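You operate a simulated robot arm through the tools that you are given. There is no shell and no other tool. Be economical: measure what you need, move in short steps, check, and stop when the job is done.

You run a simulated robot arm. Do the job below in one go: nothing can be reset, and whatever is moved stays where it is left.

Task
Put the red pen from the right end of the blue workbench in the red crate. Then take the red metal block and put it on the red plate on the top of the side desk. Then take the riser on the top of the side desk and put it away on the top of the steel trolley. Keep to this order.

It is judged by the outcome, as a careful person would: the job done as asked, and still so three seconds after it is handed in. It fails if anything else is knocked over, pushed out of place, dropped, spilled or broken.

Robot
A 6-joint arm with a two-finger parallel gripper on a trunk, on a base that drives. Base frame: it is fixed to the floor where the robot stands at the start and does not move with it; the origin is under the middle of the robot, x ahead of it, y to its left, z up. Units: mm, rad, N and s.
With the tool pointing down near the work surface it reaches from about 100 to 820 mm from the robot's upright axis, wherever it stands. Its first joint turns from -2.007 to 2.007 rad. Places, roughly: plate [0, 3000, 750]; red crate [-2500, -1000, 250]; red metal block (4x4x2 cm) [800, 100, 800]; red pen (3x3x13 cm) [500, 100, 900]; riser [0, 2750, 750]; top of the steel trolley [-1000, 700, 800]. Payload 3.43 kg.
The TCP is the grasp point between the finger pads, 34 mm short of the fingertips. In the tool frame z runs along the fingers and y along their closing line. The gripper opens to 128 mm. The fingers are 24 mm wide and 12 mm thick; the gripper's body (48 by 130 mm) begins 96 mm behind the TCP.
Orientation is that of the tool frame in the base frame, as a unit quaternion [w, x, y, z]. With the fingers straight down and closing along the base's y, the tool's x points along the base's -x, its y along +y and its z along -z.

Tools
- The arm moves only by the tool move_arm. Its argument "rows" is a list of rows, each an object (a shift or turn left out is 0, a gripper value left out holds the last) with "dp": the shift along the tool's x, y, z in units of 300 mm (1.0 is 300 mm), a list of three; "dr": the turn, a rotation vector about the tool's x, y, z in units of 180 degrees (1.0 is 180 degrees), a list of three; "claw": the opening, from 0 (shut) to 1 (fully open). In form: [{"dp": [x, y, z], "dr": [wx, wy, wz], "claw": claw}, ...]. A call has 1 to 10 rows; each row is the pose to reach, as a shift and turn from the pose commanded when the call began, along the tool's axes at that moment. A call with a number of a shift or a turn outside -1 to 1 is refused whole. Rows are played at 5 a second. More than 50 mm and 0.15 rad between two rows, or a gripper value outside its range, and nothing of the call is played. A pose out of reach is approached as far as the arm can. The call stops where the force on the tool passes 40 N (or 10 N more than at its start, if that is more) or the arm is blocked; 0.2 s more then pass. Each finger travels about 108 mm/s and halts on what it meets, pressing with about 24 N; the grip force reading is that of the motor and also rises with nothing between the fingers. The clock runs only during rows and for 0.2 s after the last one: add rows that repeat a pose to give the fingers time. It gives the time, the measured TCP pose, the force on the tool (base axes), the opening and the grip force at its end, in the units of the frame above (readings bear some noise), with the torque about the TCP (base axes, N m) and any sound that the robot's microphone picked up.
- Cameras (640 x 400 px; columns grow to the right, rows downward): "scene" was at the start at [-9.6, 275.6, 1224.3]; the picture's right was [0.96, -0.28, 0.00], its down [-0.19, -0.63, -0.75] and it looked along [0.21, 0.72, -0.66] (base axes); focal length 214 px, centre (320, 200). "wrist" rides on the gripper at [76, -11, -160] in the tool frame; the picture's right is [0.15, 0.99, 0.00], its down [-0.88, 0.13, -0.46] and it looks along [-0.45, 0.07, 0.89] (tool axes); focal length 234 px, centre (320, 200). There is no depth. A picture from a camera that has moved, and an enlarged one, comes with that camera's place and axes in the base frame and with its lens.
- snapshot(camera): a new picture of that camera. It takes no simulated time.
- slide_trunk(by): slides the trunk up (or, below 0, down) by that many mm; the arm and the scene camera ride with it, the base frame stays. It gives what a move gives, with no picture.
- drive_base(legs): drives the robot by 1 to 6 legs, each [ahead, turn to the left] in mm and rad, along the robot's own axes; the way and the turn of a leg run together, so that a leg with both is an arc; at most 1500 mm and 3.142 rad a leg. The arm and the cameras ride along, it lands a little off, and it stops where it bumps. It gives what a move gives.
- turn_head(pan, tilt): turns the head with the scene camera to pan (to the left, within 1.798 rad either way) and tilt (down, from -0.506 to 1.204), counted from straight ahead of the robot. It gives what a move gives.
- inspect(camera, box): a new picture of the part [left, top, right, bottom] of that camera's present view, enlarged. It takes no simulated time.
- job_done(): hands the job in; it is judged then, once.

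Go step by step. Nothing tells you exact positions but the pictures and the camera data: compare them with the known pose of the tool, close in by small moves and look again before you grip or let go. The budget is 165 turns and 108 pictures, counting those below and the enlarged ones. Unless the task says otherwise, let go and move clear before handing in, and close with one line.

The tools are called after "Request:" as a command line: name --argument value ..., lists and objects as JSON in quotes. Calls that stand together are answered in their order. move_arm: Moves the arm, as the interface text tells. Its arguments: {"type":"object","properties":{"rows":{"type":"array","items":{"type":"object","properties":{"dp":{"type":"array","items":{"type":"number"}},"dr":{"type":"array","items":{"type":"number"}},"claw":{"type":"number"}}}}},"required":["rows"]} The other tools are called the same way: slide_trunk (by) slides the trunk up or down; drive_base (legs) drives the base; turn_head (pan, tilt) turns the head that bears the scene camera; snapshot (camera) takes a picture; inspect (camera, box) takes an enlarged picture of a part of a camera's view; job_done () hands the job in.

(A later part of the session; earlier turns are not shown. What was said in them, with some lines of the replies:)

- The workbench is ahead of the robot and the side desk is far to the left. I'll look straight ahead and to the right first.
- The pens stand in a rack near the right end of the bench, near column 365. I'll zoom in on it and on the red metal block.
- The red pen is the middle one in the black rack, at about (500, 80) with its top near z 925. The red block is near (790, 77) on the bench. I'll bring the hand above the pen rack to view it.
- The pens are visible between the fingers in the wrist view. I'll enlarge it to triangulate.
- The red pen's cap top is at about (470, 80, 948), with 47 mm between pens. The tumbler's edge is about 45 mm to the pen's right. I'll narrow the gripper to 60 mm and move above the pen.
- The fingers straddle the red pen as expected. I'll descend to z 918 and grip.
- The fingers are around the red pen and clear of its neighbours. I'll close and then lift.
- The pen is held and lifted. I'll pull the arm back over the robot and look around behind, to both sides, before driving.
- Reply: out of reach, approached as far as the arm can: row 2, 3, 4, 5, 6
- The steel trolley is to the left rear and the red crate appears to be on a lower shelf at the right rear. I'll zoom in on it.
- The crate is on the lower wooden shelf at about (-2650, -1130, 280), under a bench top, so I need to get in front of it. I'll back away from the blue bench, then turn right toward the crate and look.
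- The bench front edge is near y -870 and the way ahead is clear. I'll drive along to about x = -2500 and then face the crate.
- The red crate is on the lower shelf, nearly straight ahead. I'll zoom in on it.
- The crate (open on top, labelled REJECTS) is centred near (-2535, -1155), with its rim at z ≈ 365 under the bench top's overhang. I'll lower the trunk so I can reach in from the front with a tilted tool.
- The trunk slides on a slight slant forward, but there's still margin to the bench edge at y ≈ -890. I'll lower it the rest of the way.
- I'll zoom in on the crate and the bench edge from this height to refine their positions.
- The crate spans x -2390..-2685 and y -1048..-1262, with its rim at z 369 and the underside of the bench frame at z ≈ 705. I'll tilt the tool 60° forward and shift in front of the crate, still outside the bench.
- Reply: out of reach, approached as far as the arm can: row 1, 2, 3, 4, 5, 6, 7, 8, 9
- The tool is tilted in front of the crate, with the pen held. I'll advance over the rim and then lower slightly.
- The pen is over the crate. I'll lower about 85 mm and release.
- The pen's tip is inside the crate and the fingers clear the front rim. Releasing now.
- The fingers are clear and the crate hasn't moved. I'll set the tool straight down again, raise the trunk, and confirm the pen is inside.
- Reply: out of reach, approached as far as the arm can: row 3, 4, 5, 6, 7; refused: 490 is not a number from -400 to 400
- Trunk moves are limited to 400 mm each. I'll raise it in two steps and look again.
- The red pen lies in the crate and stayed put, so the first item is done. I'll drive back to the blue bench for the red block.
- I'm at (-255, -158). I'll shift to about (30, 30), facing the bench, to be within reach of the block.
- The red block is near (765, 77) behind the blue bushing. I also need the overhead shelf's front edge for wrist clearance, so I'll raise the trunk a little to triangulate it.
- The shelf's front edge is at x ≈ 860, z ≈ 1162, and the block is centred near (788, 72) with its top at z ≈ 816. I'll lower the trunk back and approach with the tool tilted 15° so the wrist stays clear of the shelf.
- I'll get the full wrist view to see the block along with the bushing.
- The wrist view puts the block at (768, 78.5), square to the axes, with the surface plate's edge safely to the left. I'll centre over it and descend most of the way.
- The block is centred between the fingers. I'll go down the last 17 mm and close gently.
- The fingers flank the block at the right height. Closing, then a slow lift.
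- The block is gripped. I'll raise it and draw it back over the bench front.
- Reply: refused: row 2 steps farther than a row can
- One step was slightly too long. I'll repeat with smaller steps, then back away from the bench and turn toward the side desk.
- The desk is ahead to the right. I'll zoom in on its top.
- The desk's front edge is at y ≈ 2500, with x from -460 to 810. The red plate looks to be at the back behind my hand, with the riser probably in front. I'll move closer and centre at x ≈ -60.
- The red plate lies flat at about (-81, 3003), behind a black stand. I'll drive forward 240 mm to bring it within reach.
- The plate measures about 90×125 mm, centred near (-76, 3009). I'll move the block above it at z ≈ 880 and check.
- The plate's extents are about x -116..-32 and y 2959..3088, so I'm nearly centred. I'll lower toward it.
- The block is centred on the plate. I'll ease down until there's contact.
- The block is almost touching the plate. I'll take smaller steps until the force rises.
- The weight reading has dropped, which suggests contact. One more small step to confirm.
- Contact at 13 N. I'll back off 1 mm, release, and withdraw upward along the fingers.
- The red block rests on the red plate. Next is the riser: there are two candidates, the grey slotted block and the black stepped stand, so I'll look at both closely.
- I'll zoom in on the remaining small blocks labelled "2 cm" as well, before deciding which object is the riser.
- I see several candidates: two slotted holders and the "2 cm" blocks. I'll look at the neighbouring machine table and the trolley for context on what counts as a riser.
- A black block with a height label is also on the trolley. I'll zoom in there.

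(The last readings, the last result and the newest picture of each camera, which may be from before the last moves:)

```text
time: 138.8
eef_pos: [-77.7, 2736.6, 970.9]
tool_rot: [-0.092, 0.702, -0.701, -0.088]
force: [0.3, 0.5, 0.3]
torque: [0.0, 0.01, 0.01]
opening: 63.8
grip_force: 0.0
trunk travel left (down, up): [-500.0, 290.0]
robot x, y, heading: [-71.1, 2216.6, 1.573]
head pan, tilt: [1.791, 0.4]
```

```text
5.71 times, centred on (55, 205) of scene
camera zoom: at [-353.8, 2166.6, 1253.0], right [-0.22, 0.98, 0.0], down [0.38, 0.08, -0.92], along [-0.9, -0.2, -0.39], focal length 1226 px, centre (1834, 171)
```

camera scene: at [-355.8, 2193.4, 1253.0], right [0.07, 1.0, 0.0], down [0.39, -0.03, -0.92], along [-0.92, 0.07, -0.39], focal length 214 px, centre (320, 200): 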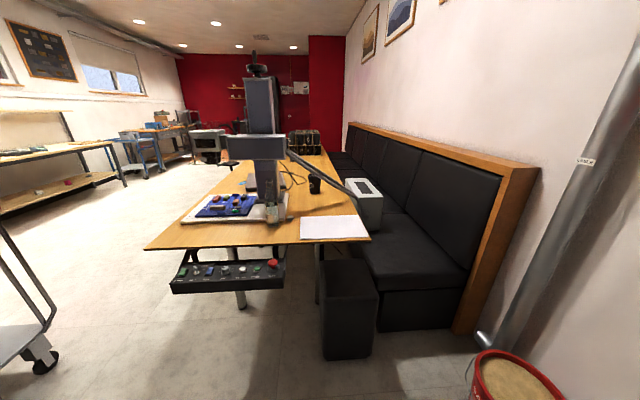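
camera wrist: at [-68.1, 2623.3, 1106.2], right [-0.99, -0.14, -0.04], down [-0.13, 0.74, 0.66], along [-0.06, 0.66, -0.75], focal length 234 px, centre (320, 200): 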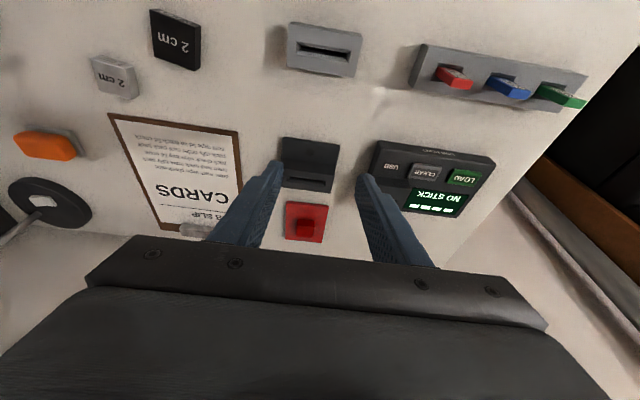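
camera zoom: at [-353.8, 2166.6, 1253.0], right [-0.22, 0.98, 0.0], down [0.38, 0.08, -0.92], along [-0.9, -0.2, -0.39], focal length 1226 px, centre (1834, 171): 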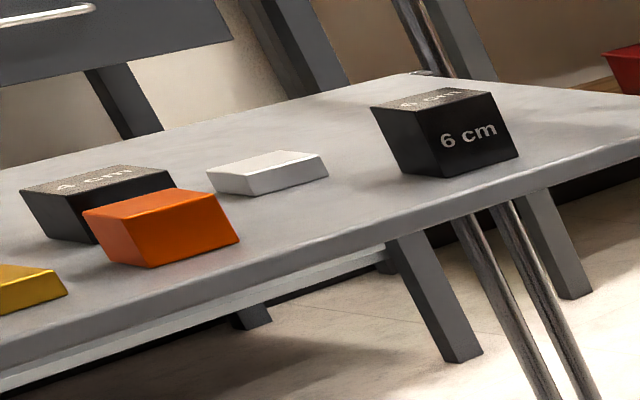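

That settles it: the trolley already holds black "4 cm" and "6 cm" blocks, so the black "2 cm" block is the riser. It's centred near (120, 2696), about 50×50×20 mm, turned about -10°. I'll move above it with the tool vertical.

Request:
move_arm --rows '[{"dp": [0.03, -0.132, 0.0], "dr": [0, 0.02, 0], "claw": 0.63}, {"dp": [0.06, -0.264, 0.0], "dr": [0, 0.04, 0]}, {"dp": [0.09, -0.396, 0.01], "dr": [0, 0.06, 0]}, {"dp": [0.12, -0.528, 0.02], "dr": [0, 0.0833, 0]}, {"dp": [0.15, -0.66, 0.033], "dr": [0, 0.0833, 0]}, {"dp": [0.15, -0.66, 0.033], "dr": [0, 0.0833, 0]}]'

Request:
move_arm --rows '[{"dr": [0, 0, 0.0283]}, {"dr": [0, 0, 0.0567]}, {"dr": [0, 0, 0.0567]}]'

Request:
inspect --camera "wrist" --box '[200, 80, 440, 230]'

```text
time: 140.2
eef_pos: [121.2, 2698.3, 952.5]
tool_rot: [0.001, 0.708, -0.707, 0.004]
force: [0.4, 0.2, 0.8]
torque: [0.0, 0.01, 0.01]
opening: 80.6
grip_force: 0.0
trunk travel left (down, up): [-500.0, 290.0]
robot x, y, heading: [-69.2, 2222.2, 1.573]
head pan, tilt: [1.791, 0.4]
```

```text
time: 141.0
eef_pos: [120.4, 2697.3, 952.0]
tool_rot: [-0.002, -0.64, 0.768, -0.004]
force: [0.5, -0.1, -0.6]
torque: [0.01, 0.02, -0.02]
opening: 80.6
grip_force: 0.0
trunk travel left (down, up): [-500.0, 290.0]
robot x, y, heading: [-67.6, 2221.8, 1.568]
head pan, tilt: [1.791, 0.4]
```

```text
2.67 times, centred on (320, 155) of wrist
camera zoom: at [117.2, 2623.0, 1111.4], right [-1.0, 0.03, 0.0], down [0.03, 0.89, 0.45], along [0.02, 0.45, -0.89], focal length 624 px, centre (320, 320)
```

zoom: 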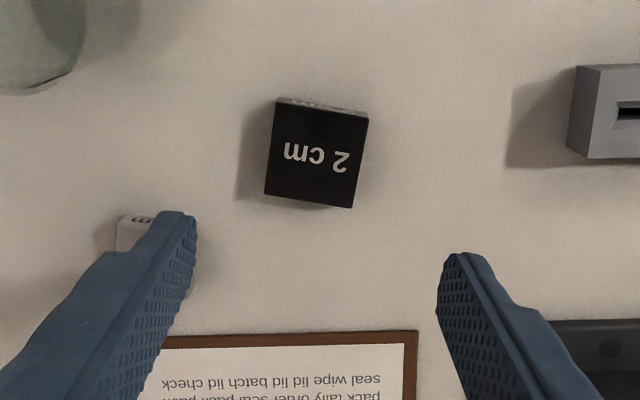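

The hand is aligned and centred over the riser. I'll descend to just above gripping height.

Request:
move_arm --rows '[{"dp": [0, -0.008, 0.13]}, {"dp": [0, -0.008, 0.27]}, {"dp": [0, -0.008, 0.4]}, {"dp": [0, -0.008, 0.5]}, {"dp": [0, -0.008, 0.5]}]'

Request:
snapshot --camera "wrist"

```text
time: 142.2
eef_pos: [121.8, 2696.7, 800.8]
tool_rot: [-0.002, -0.642, 0.767, -0.003]
force: [0.2, 0.1, 0.2]
torque: [0.03, -0.01, -0.04]
opening: 80.4
grip_force: 0.0
trunk travel left (down, up): [-500.0, 290.0]
robot x, y, heading: [-67.7, 2218.8, 1.571]
head pan, tilt: [1.791, 0.4]
```

```text
30 pictures are left
camera wrist: at [119.1, 2621.9, 960.1], right [-1.0, 0.03, 0.0], down [0.03, 0.89, 0.45], along [0.02, 0.45, -0.89], focal length 234 px, centre (320, 200)
```

wrist: 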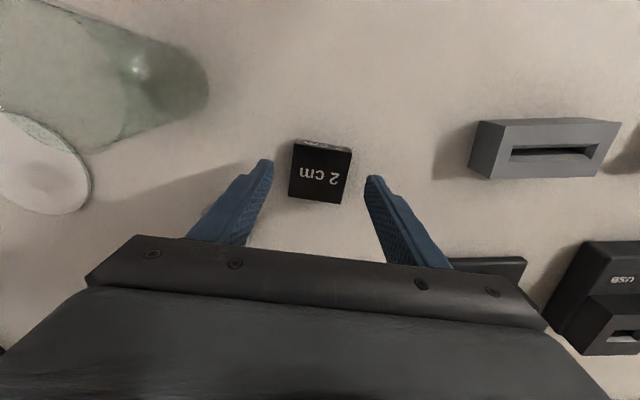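

Aligned. I'll go down the last 17 mm, then close and lift a little.

Request:
move_arm --rows '[{"dp": [0, 0, 0.03]}, {"dp": [0, 0, 0.057]}, {"dp": [0, 0, 0.057]}]'

Request:
move_arm --rows '[{"claw": 0.4}, {"claw": 0.0}, {"claw": 0.0}, {"claw": 0.0}]'

Request:
move_arm --rows '[{"dp": [0, 0, -0.06], "claw": 0.0}, {"dp": [0, 0, -0.2]}, {"dp": [0, 0, -0.2]}]'

Request:
inspect --camera "wrist" --box '[220, 100, 420, 240]'

```text
time: 143.0
eef_pos: [123.6, 2697.8, 782.8]
tool_rot: [-0.002, -0.641, 0.767, -0.004]
force: [0.6, -1.1, 0.3]
torque: [0.0, 0.0, -0.02]
opening: 80.7
grip_force: 0.1
trunk travel left (down, up): [-500.0, 290.0]
robot x, y, heading: [-66.7, 2218.9, 1.572]
head pan, tilt: [1.791, 0.4]
```

```text
time: 144.0
eef_pos: [122.8, 2697.8, 784.1]
tool_rot: [-0.002, -0.641, 0.767, -0.003]
force: [-0.5, 0.0, -0.3]
torque: [0.01, 0.01, -0.01]
opening: 51.4
grip_force: 23.7
trunk travel left (down, up): [-500.0, 290.0]
robot x, y, heading: [-67.8, 2221.7, 1.57]
head pan, tilt: [1.791, 0.4]
```

```text
time: 144.8
eef_pos: [125.0, 2696.6, 843.6]
tool_rot: [-0.001, -0.642, 0.767, -0.005]
force: [-0.1, 0.3, -1.3]
torque: [-0.02, -0.03, -0.01]
opening: 51.8
grip_force: 23.8
trunk travel left (down, up): [-500.0, 290.0]
robot x, y, heading: [-69.4, 2218.1, 1.574]
head pan, tilt: [1.791, 0.4]
```

```text
2.86 times, centred on (320, 170) of wrist
camera zoom: at [120.4, 2621.3, 1003.2], right [-1.0, 0.03, 0.0], down [0.03, 0.89, 0.45], along [0.02, 0.45, -0.89], focal length 669 px, centre (320, 286)
```

zoom: 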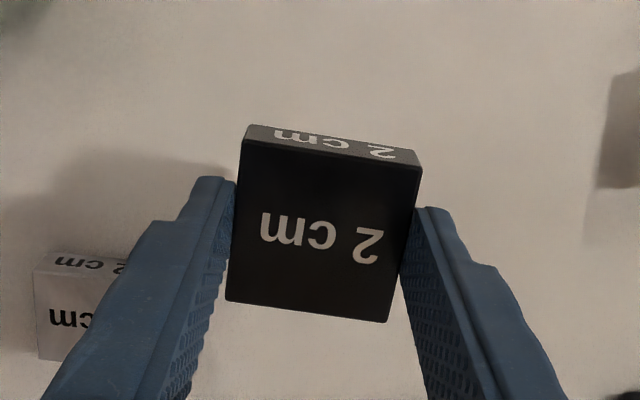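

The riser is in the grip. I'll lift it higher, back away from the desk, and turn toward the trolley.

Request:
move_arm --rows '[{"dp": [0, 0, -0.15]}, {"dp": [0, 0, -0.3]}, {"dp": [0, 0, -0.45]}, {"dp": [0, 0, -0.6]}, {"dp": [0, 0, -0.7]}, {"dp": [0, 0, -0.7]}]'

Request:
drive_base --legs '[[-1000, 0], [-500, 0], [0, 1.571]]'

Request:
turn_head --pan 0.0 --tilt 0.6

Request:
snapshot --camera "scene"

```text
time: 146.2
eef_pos: [124.2, 2695.8, 1055.6]
tool_rot: [-0.001, -0.641, 0.767, -0.003]
force: [-1.0, 0.9, -1.4]
torque: [-0.04, -0.01, 0.04]
opening: 51.5
grip_force: 23.6
trunk travel left (down, up): [-500.0, 290.0]
robot x, y, heading: [-68.2, 2221.0, 1.57]
head pan, tilt: [1.791, 0.4]
```

```text
time: 157.7
eef_pos: [-559.9, 935.1, 1055.2]
tool_rot: [-0.002, 0.996, -0.094, 0.004]
force: [-0.1, 0.1, -1.7]
torque: [-0.01, 0.02, -0.01]
opening: 51.6
grip_force: 24.4
trunk travel left (down, up): [-500.0, 290.0]
robot x, y, heading: [-85.1, 738.4, 3.131]
head pan, tilt: [1.791, 0.4]
```

```text
time: 159.5
eef_pos: [-558.7, 934.6, 1056.2]
tool_rot: [-0.001, 0.996, -0.094, 0.004]
force: [-0.2, -0.4, -2.0]
torque: [-0.02, 0.03, 0.01]
opening: 51.6
grip_force: 24.1
trunk travel left (down, up): [-500.0, 290.0]
robot x, y, heading: [-82.8, 738.9, 3.129]
head pan, tilt: [0.0, 0.6]
```

```text
28 pictures are left
camera scene: at [-140.9, 543.7, 1234.8], right [0.01, 1.0, 0.0], down [0.56, 0.0, -0.83], along [-0.83, 0.01, -0.56], focal length 214 px, centre (320, 200)
```

scene: 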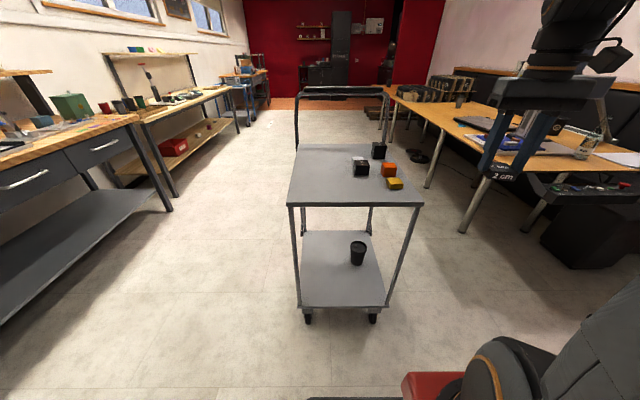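

The trolley top spans x -762..-1358 and y 437..917. The existing blocks are on its right half and the left half is free. I'll move 290 mm closer.

Request:
drive_base --legs '[[290, 0]]'

Request:
turn_head --pan 0.0 --tilt 0.75

Request:
snapshot --camera "scene"

```text
time: 161.5
eef_pos: [-848.3, 938.4, 1054.9]
tool_rot: [-0.002, 0.995, -0.095, 0.003]
force: [0.6, 0.4, -1.5]
torque: [0.04, 0.01, 0.01]
opening: 51.5
grip_force: 23.9
trunk travel left (down, up): [-500.0, 290.0]
robot x, y, heading: [-374.3, 739.9, 3.133]
head pan, tilt: [0.0, 0.6]
```

```text
time: 162.2
eef_pos: [-847.9, 938.5, 1054.8]
tool_rot: [-0.002, 0.995, -0.096, 0.004]
force: [0.0, 0.0, -2.0]
torque: [0.03, 0.03, -0.03]
opening: 51.2
grip_force: 24.1
trunk travel left (down, up): [-500.0, 290.0]
robot x, y, heading: [-370.5, 738.5, 3.131]
head pan, tilt: [0.0, 0.75]
```

```text
27 pictures are left
camera scene: at [-425.7, 546.9, 1222.0], right [0.01, 1.0, 0.0], down [0.68, -0.01, -0.73], along [-0.73, 0.01, -0.68], focal length 214 px, centre (320, 200)
```

scene: 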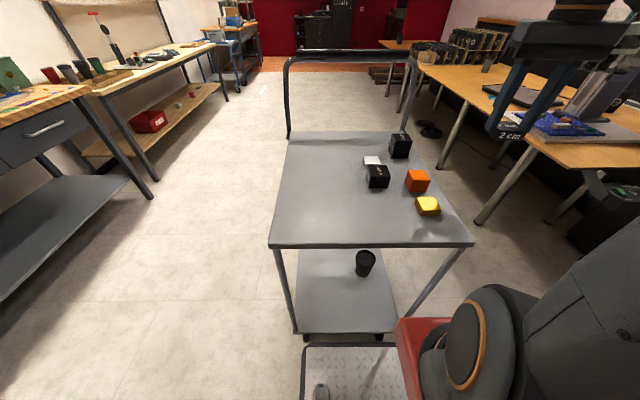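

From two views, the trolley top is at z ≈ 850, spanning x -683..-1219 and y 444..862. I'll set the riser down on the free left side near (-860, 550), and first carry it there high.

Request:
move_arm --rows '[{"dp": [0.025, 0.1525, 0]}, {"dp": [0.05, 0.305, 0]}, {"dp": [0.075, 0.4575, 0]}, {"dp": [0.1, 0.61, 0]}, {"dp": [0.125, 0.7625, 0]}, {"dp": [0.149, 0.915, 0]}, {"dp": [0.149, 0.915, 0]}]'

Request:
move_arm --rows '[{"dp": [0.018, 0.121, 0]}, {"dp": [0.037, 0.242, 0]}, {"dp": [0.056, 0.363, 0.05]}, {"dp": [0.056, 0.363, 0.2]}, {"dp": [0.056, 0.363, 0.3]}, {"dp": [0.056, 0.363, 0.3]}]'

Request:
snapshot --camera "wrist"

Request:
snapshot --camera "scene"

```text
time: 163.8
eef_pos: [-855.0, 661.3, 1055.6]
tool_rot: [-0.001, 0.995, -0.095, 0.004]
force: [0.7, -0.2, -0.8]
torque: [0.02, -0.02, -0.03]
opening: 51.5
grip_force: 24.1
trunk travel left (down, up): [-500.0, 290.0]
robot x, y, heading: [-372.2, 741.8, 3.129]
head pan, tilt: [0.0, 0.75]
```

```text
time: 165.2
eef_pos: [-860.8, 550.2, 963.3]
tool_rot: [-0.001, 0.995, -0.096, 0.003]
force: [0.8, 0.3, -1.4]
torque: [-0.01, 0.0, 0.02]
opening: 51.3
grip_force: 23.8
trunk travel left (down, up): [-500.0, 290.0]
robot x, y, heading: [-371.7, 744.7, 3.129]
head pan, tilt: [0.0, 0.75]
```

```text
26 pictures are left
camera wrist: at [-784.9, 547.3, 1122.6], right [-0.04, -1.0, 0.0], down [-0.89, 0.04, 0.45], along [-0.45, 0.02, -0.89], focal length 234 px, centre (320, 200)
```

wrist: 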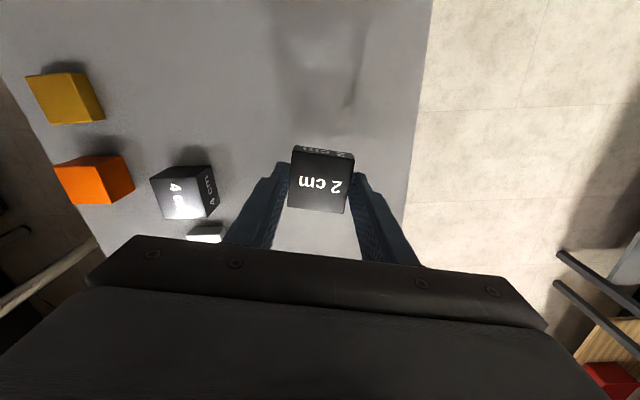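

```text
25 pictures are left
camera scene: at [-425.6, 546.8, 1222.0], right [0.01, 1.0, 0.0], down [0.68, -0.01, -0.73], along [-0.73, 0.01, -0.68], focal length 214 px, centre (320, 200)
```

scene: 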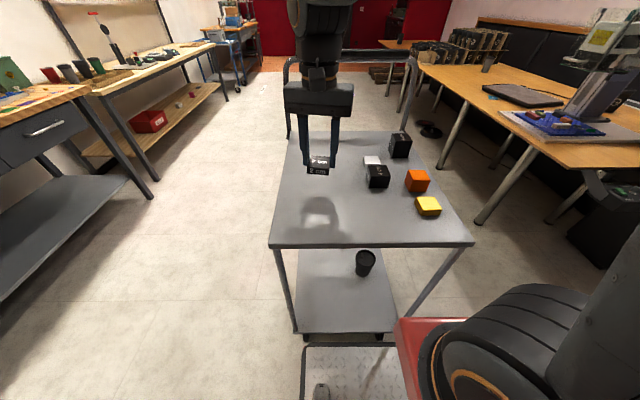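

The riser is above the free left area. I'll lower to z 905 and look at the gap.

Request:
move_arm --rows '[{"dp": [0, 0, 0.1]}, {"dp": [0, 0, 0.19]}, {"dp": [0, 0, 0.19]}]'

Request:
inspect --camera "scene" --box '[270, 140, 370, 240]'

```text
time: 166.0
eef_pos: [-858.4, 551.0, 907.2]
tool_rot: [-0.001, 0.995, -0.095, 0.004]
force: [0.4, 0.6, -1.5]
torque: [0.04, 0.01, -0.04]
opening: 51.7
grip_force: 23.7
trunk travel left (down, up): [-500.0, 290.0]
robot x, y, heading: [-373.6, 741.7, 3.128]
head pan, tilt: [0.0, 0.75]
```

```text
4.00 times, centred on (320, 190) of scene
camera zoom: at [-425.6, 546.8, 1221.9], right [0.01, 1.0, 0.0], down [0.68, -0.01, -0.73], along [-0.73, 0.01, -0.68], focal length 858 px, centre (320, 240)
```

zoom: 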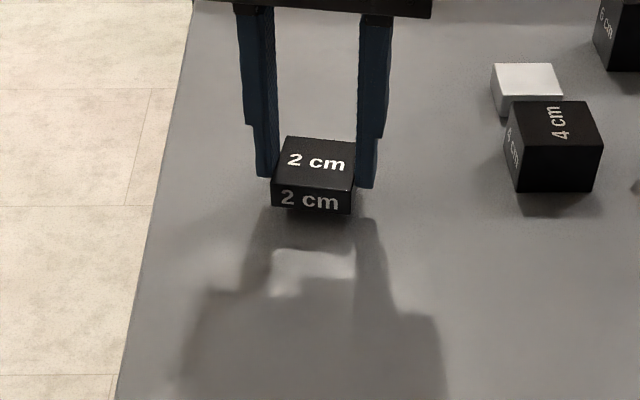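

The shadow shows the gap is small, which agrees with a top at z ≈ 850. I'll step down gently.

Request:
move_arm --rows '[{"dp": [0, 0, 0.012]}, {"dp": [0, 0, 0.024]}, {"dp": [0, 0, 0.034]}, {"dp": [0, 0, 0.034]}]'

Request:
inspect --camera "scene" --box '[290, 150, 350, 210]'

```text
time: 167.0
eef_pos: [-859.0, 551.0, 896.0]
tool_rot: [-0.001, 0.995, -0.095, 0.004]
force: [0.0, -0.4, -0.7]
torque: [0.01, 0.03, -0.01]
opening: 51.5
grip_force: 24.1
trunk travel left (down, up): [-500.0, 290.0]
robot x, y, heading: [-371.5, 739.6, 3.128]
head pan, tilt: [0.0, 0.75]
```

```text
6.67 times, centred on (320, 180) of scene
camera zoom: at [-425.7, 546.7, 1221.9], right [0.01, 1.0, 0.0], down [0.68, -0.01, -0.73], along [-0.73, 0.01, -0.68], focal length 1430 px, centre (320, 333)
```

zoom: 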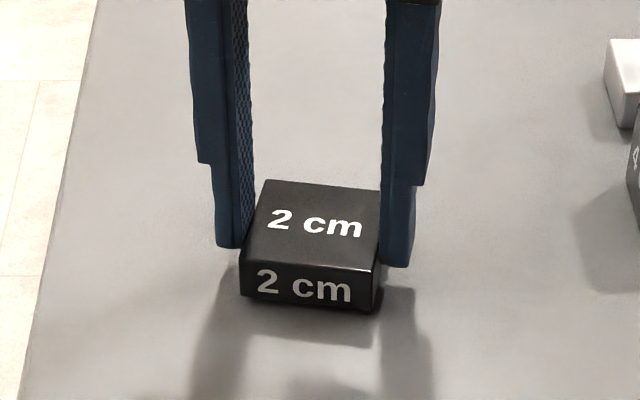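

Very close now. I'll continue in 2 mm steps while watching the force.

Request:
move_arm --rows '[{"dp": [0, 0, 0.007]}, {"dp": [0, 0, 0.0133]}, {"dp": [0, 0, 0.0133]}]'

Request:
move_arm --rows '[{"dp": [0, 0, 0.0067]}, {"dp": [0, 0, 0.0067]}]'

```text
time: 167.8
eef_pos: [-859.8, 549.9, 892.5]
tool_rot: [-0.001, 0.995, -0.095, 0.002]
force: [-0.2, 0.3, 0.2]
torque: [-0.06, 0.01, -0.02]
opening: 51.5
grip_force: 23.9
trunk travel left (down, up): [-500.0, 290.0]
robot x, y, heading: [-374.2, 742.2, 3.128]
head pan, tilt: [0.0, 0.75]
```

```text
time: 168.4
eef_pos: [-858.8, 550.6, 892.1]
tool_rot: [0.0, 0.995, -0.095, 0.002]
force: [0.1, 2.4, 27.4]
torque: [0.09, 0.01, 0.0]
opening: 51.9
grip_force: 23.9
trunk travel left (down, up): [-500.0, 290.0]
robot x, y, heading: [-373.4, 739.2, 3.128]
head pan, tilt: [0.0, 0.75]
```

Firm contact at 27 N. I'll back off about 1.5 mm, release, and rise clear.

Request:
move_arm --rows '[{"dp": [0, 0, -0.005], "claw": 0.0}, {"dp": [0, 0, -0.005], "claw": 0.0}, {"dp": [0, 0, -0.005], "claw": 0.5}, {"dp": [0, 0, -0.005], "claw": 0.63}, {"dp": [0, 0, -0.005], "claw": 0.63}]'

Request:
move_arm --rows '[{"dp": [0, 0, -0.08], "claw": 0.63}, {"dp": [0, 0, -0.2]}, {"dp": [0, 0, -0.35]}, {"dp": [0, 0, -0.5]}, {"dp": [0, 0, -0.5]}]'

Request:
snapshot --camera "scene"

Request:
inspect --camera "scene" --box '[270, 130, 450, 250]'

```text
time: 169.6
eef_pos: [-858.8, 550.2, 891.6]
tool_rot: [-0.002, 0.995, -0.095, 0.004]
force: [-0.3, -0.1, 0.7]
torque: [0.01, 0.01, 0.01]
opening: 80.6
grip_force: 0.1
trunk travel left (down, up): [-500.0, 290.0]
robot x, y, heading: [-374.0, 742.2, 3.131]
head pan, tilt: [0.0, 0.75]
```

```text
time: 170.8
eef_pos: [-859.5, 549.6, 1042.6]
tool_rot: [-0.001, 0.995, -0.095, 0.004]
force: [0.2, 0.2, -1.3]
torque: [0.01, -0.02, 0.01]
opening: 80.5
grip_force: 0.1
trunk travel left (down, up): [-500.0, 290.0]
robot x, y, heading: [-373.0, 743.1, 3.131]
head pan, tilt: [0.0, 0.75]
```

```text
22 pictures are left
camera scene: at [-425.7, 546.8, 1221.9], right [0.01, 1.0, 0.0], down [0.68, -0.01, -0.73], along [-0.73, 0.01, -0.68], focal length 214 px, centre (320, 200)
```

scene: 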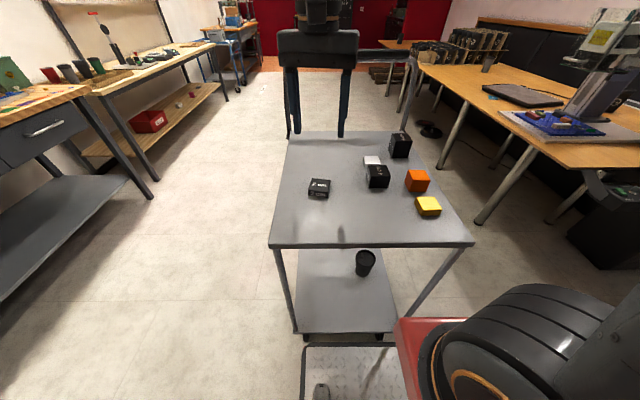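

```text
3.33 times, centred on (360, 190) of scene
camera zoom: at [-425.7, 546.8, 1221.9], right [0.01, 1.0, 0.0], down [0.68, -0.01, -0.73], along [-0.73, 0.01, -0.68], focal length 715 px, centre (187, 233)
```

zoom: 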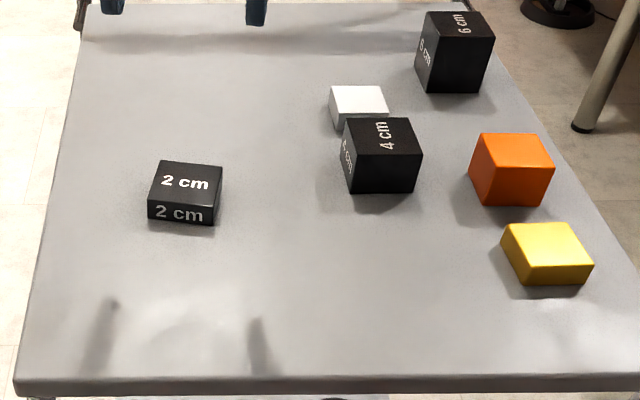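

The 2 cm riser rests flat on the trolley top beside the 4 cm and 6 cm risers, nothing else there has moved, and the gripper is open and clear. All three items are placed, so I'm handing in.

Request:
job_done

```text
The job is handed in.
```

The red pen is in the red crate, the red metal block is on the red plate, and the riser is on top of the steel trolley, done in that order; I took the riser to be the black block marked "2 cm", since the trolley already held matching 4 cm and 6 cm ones.
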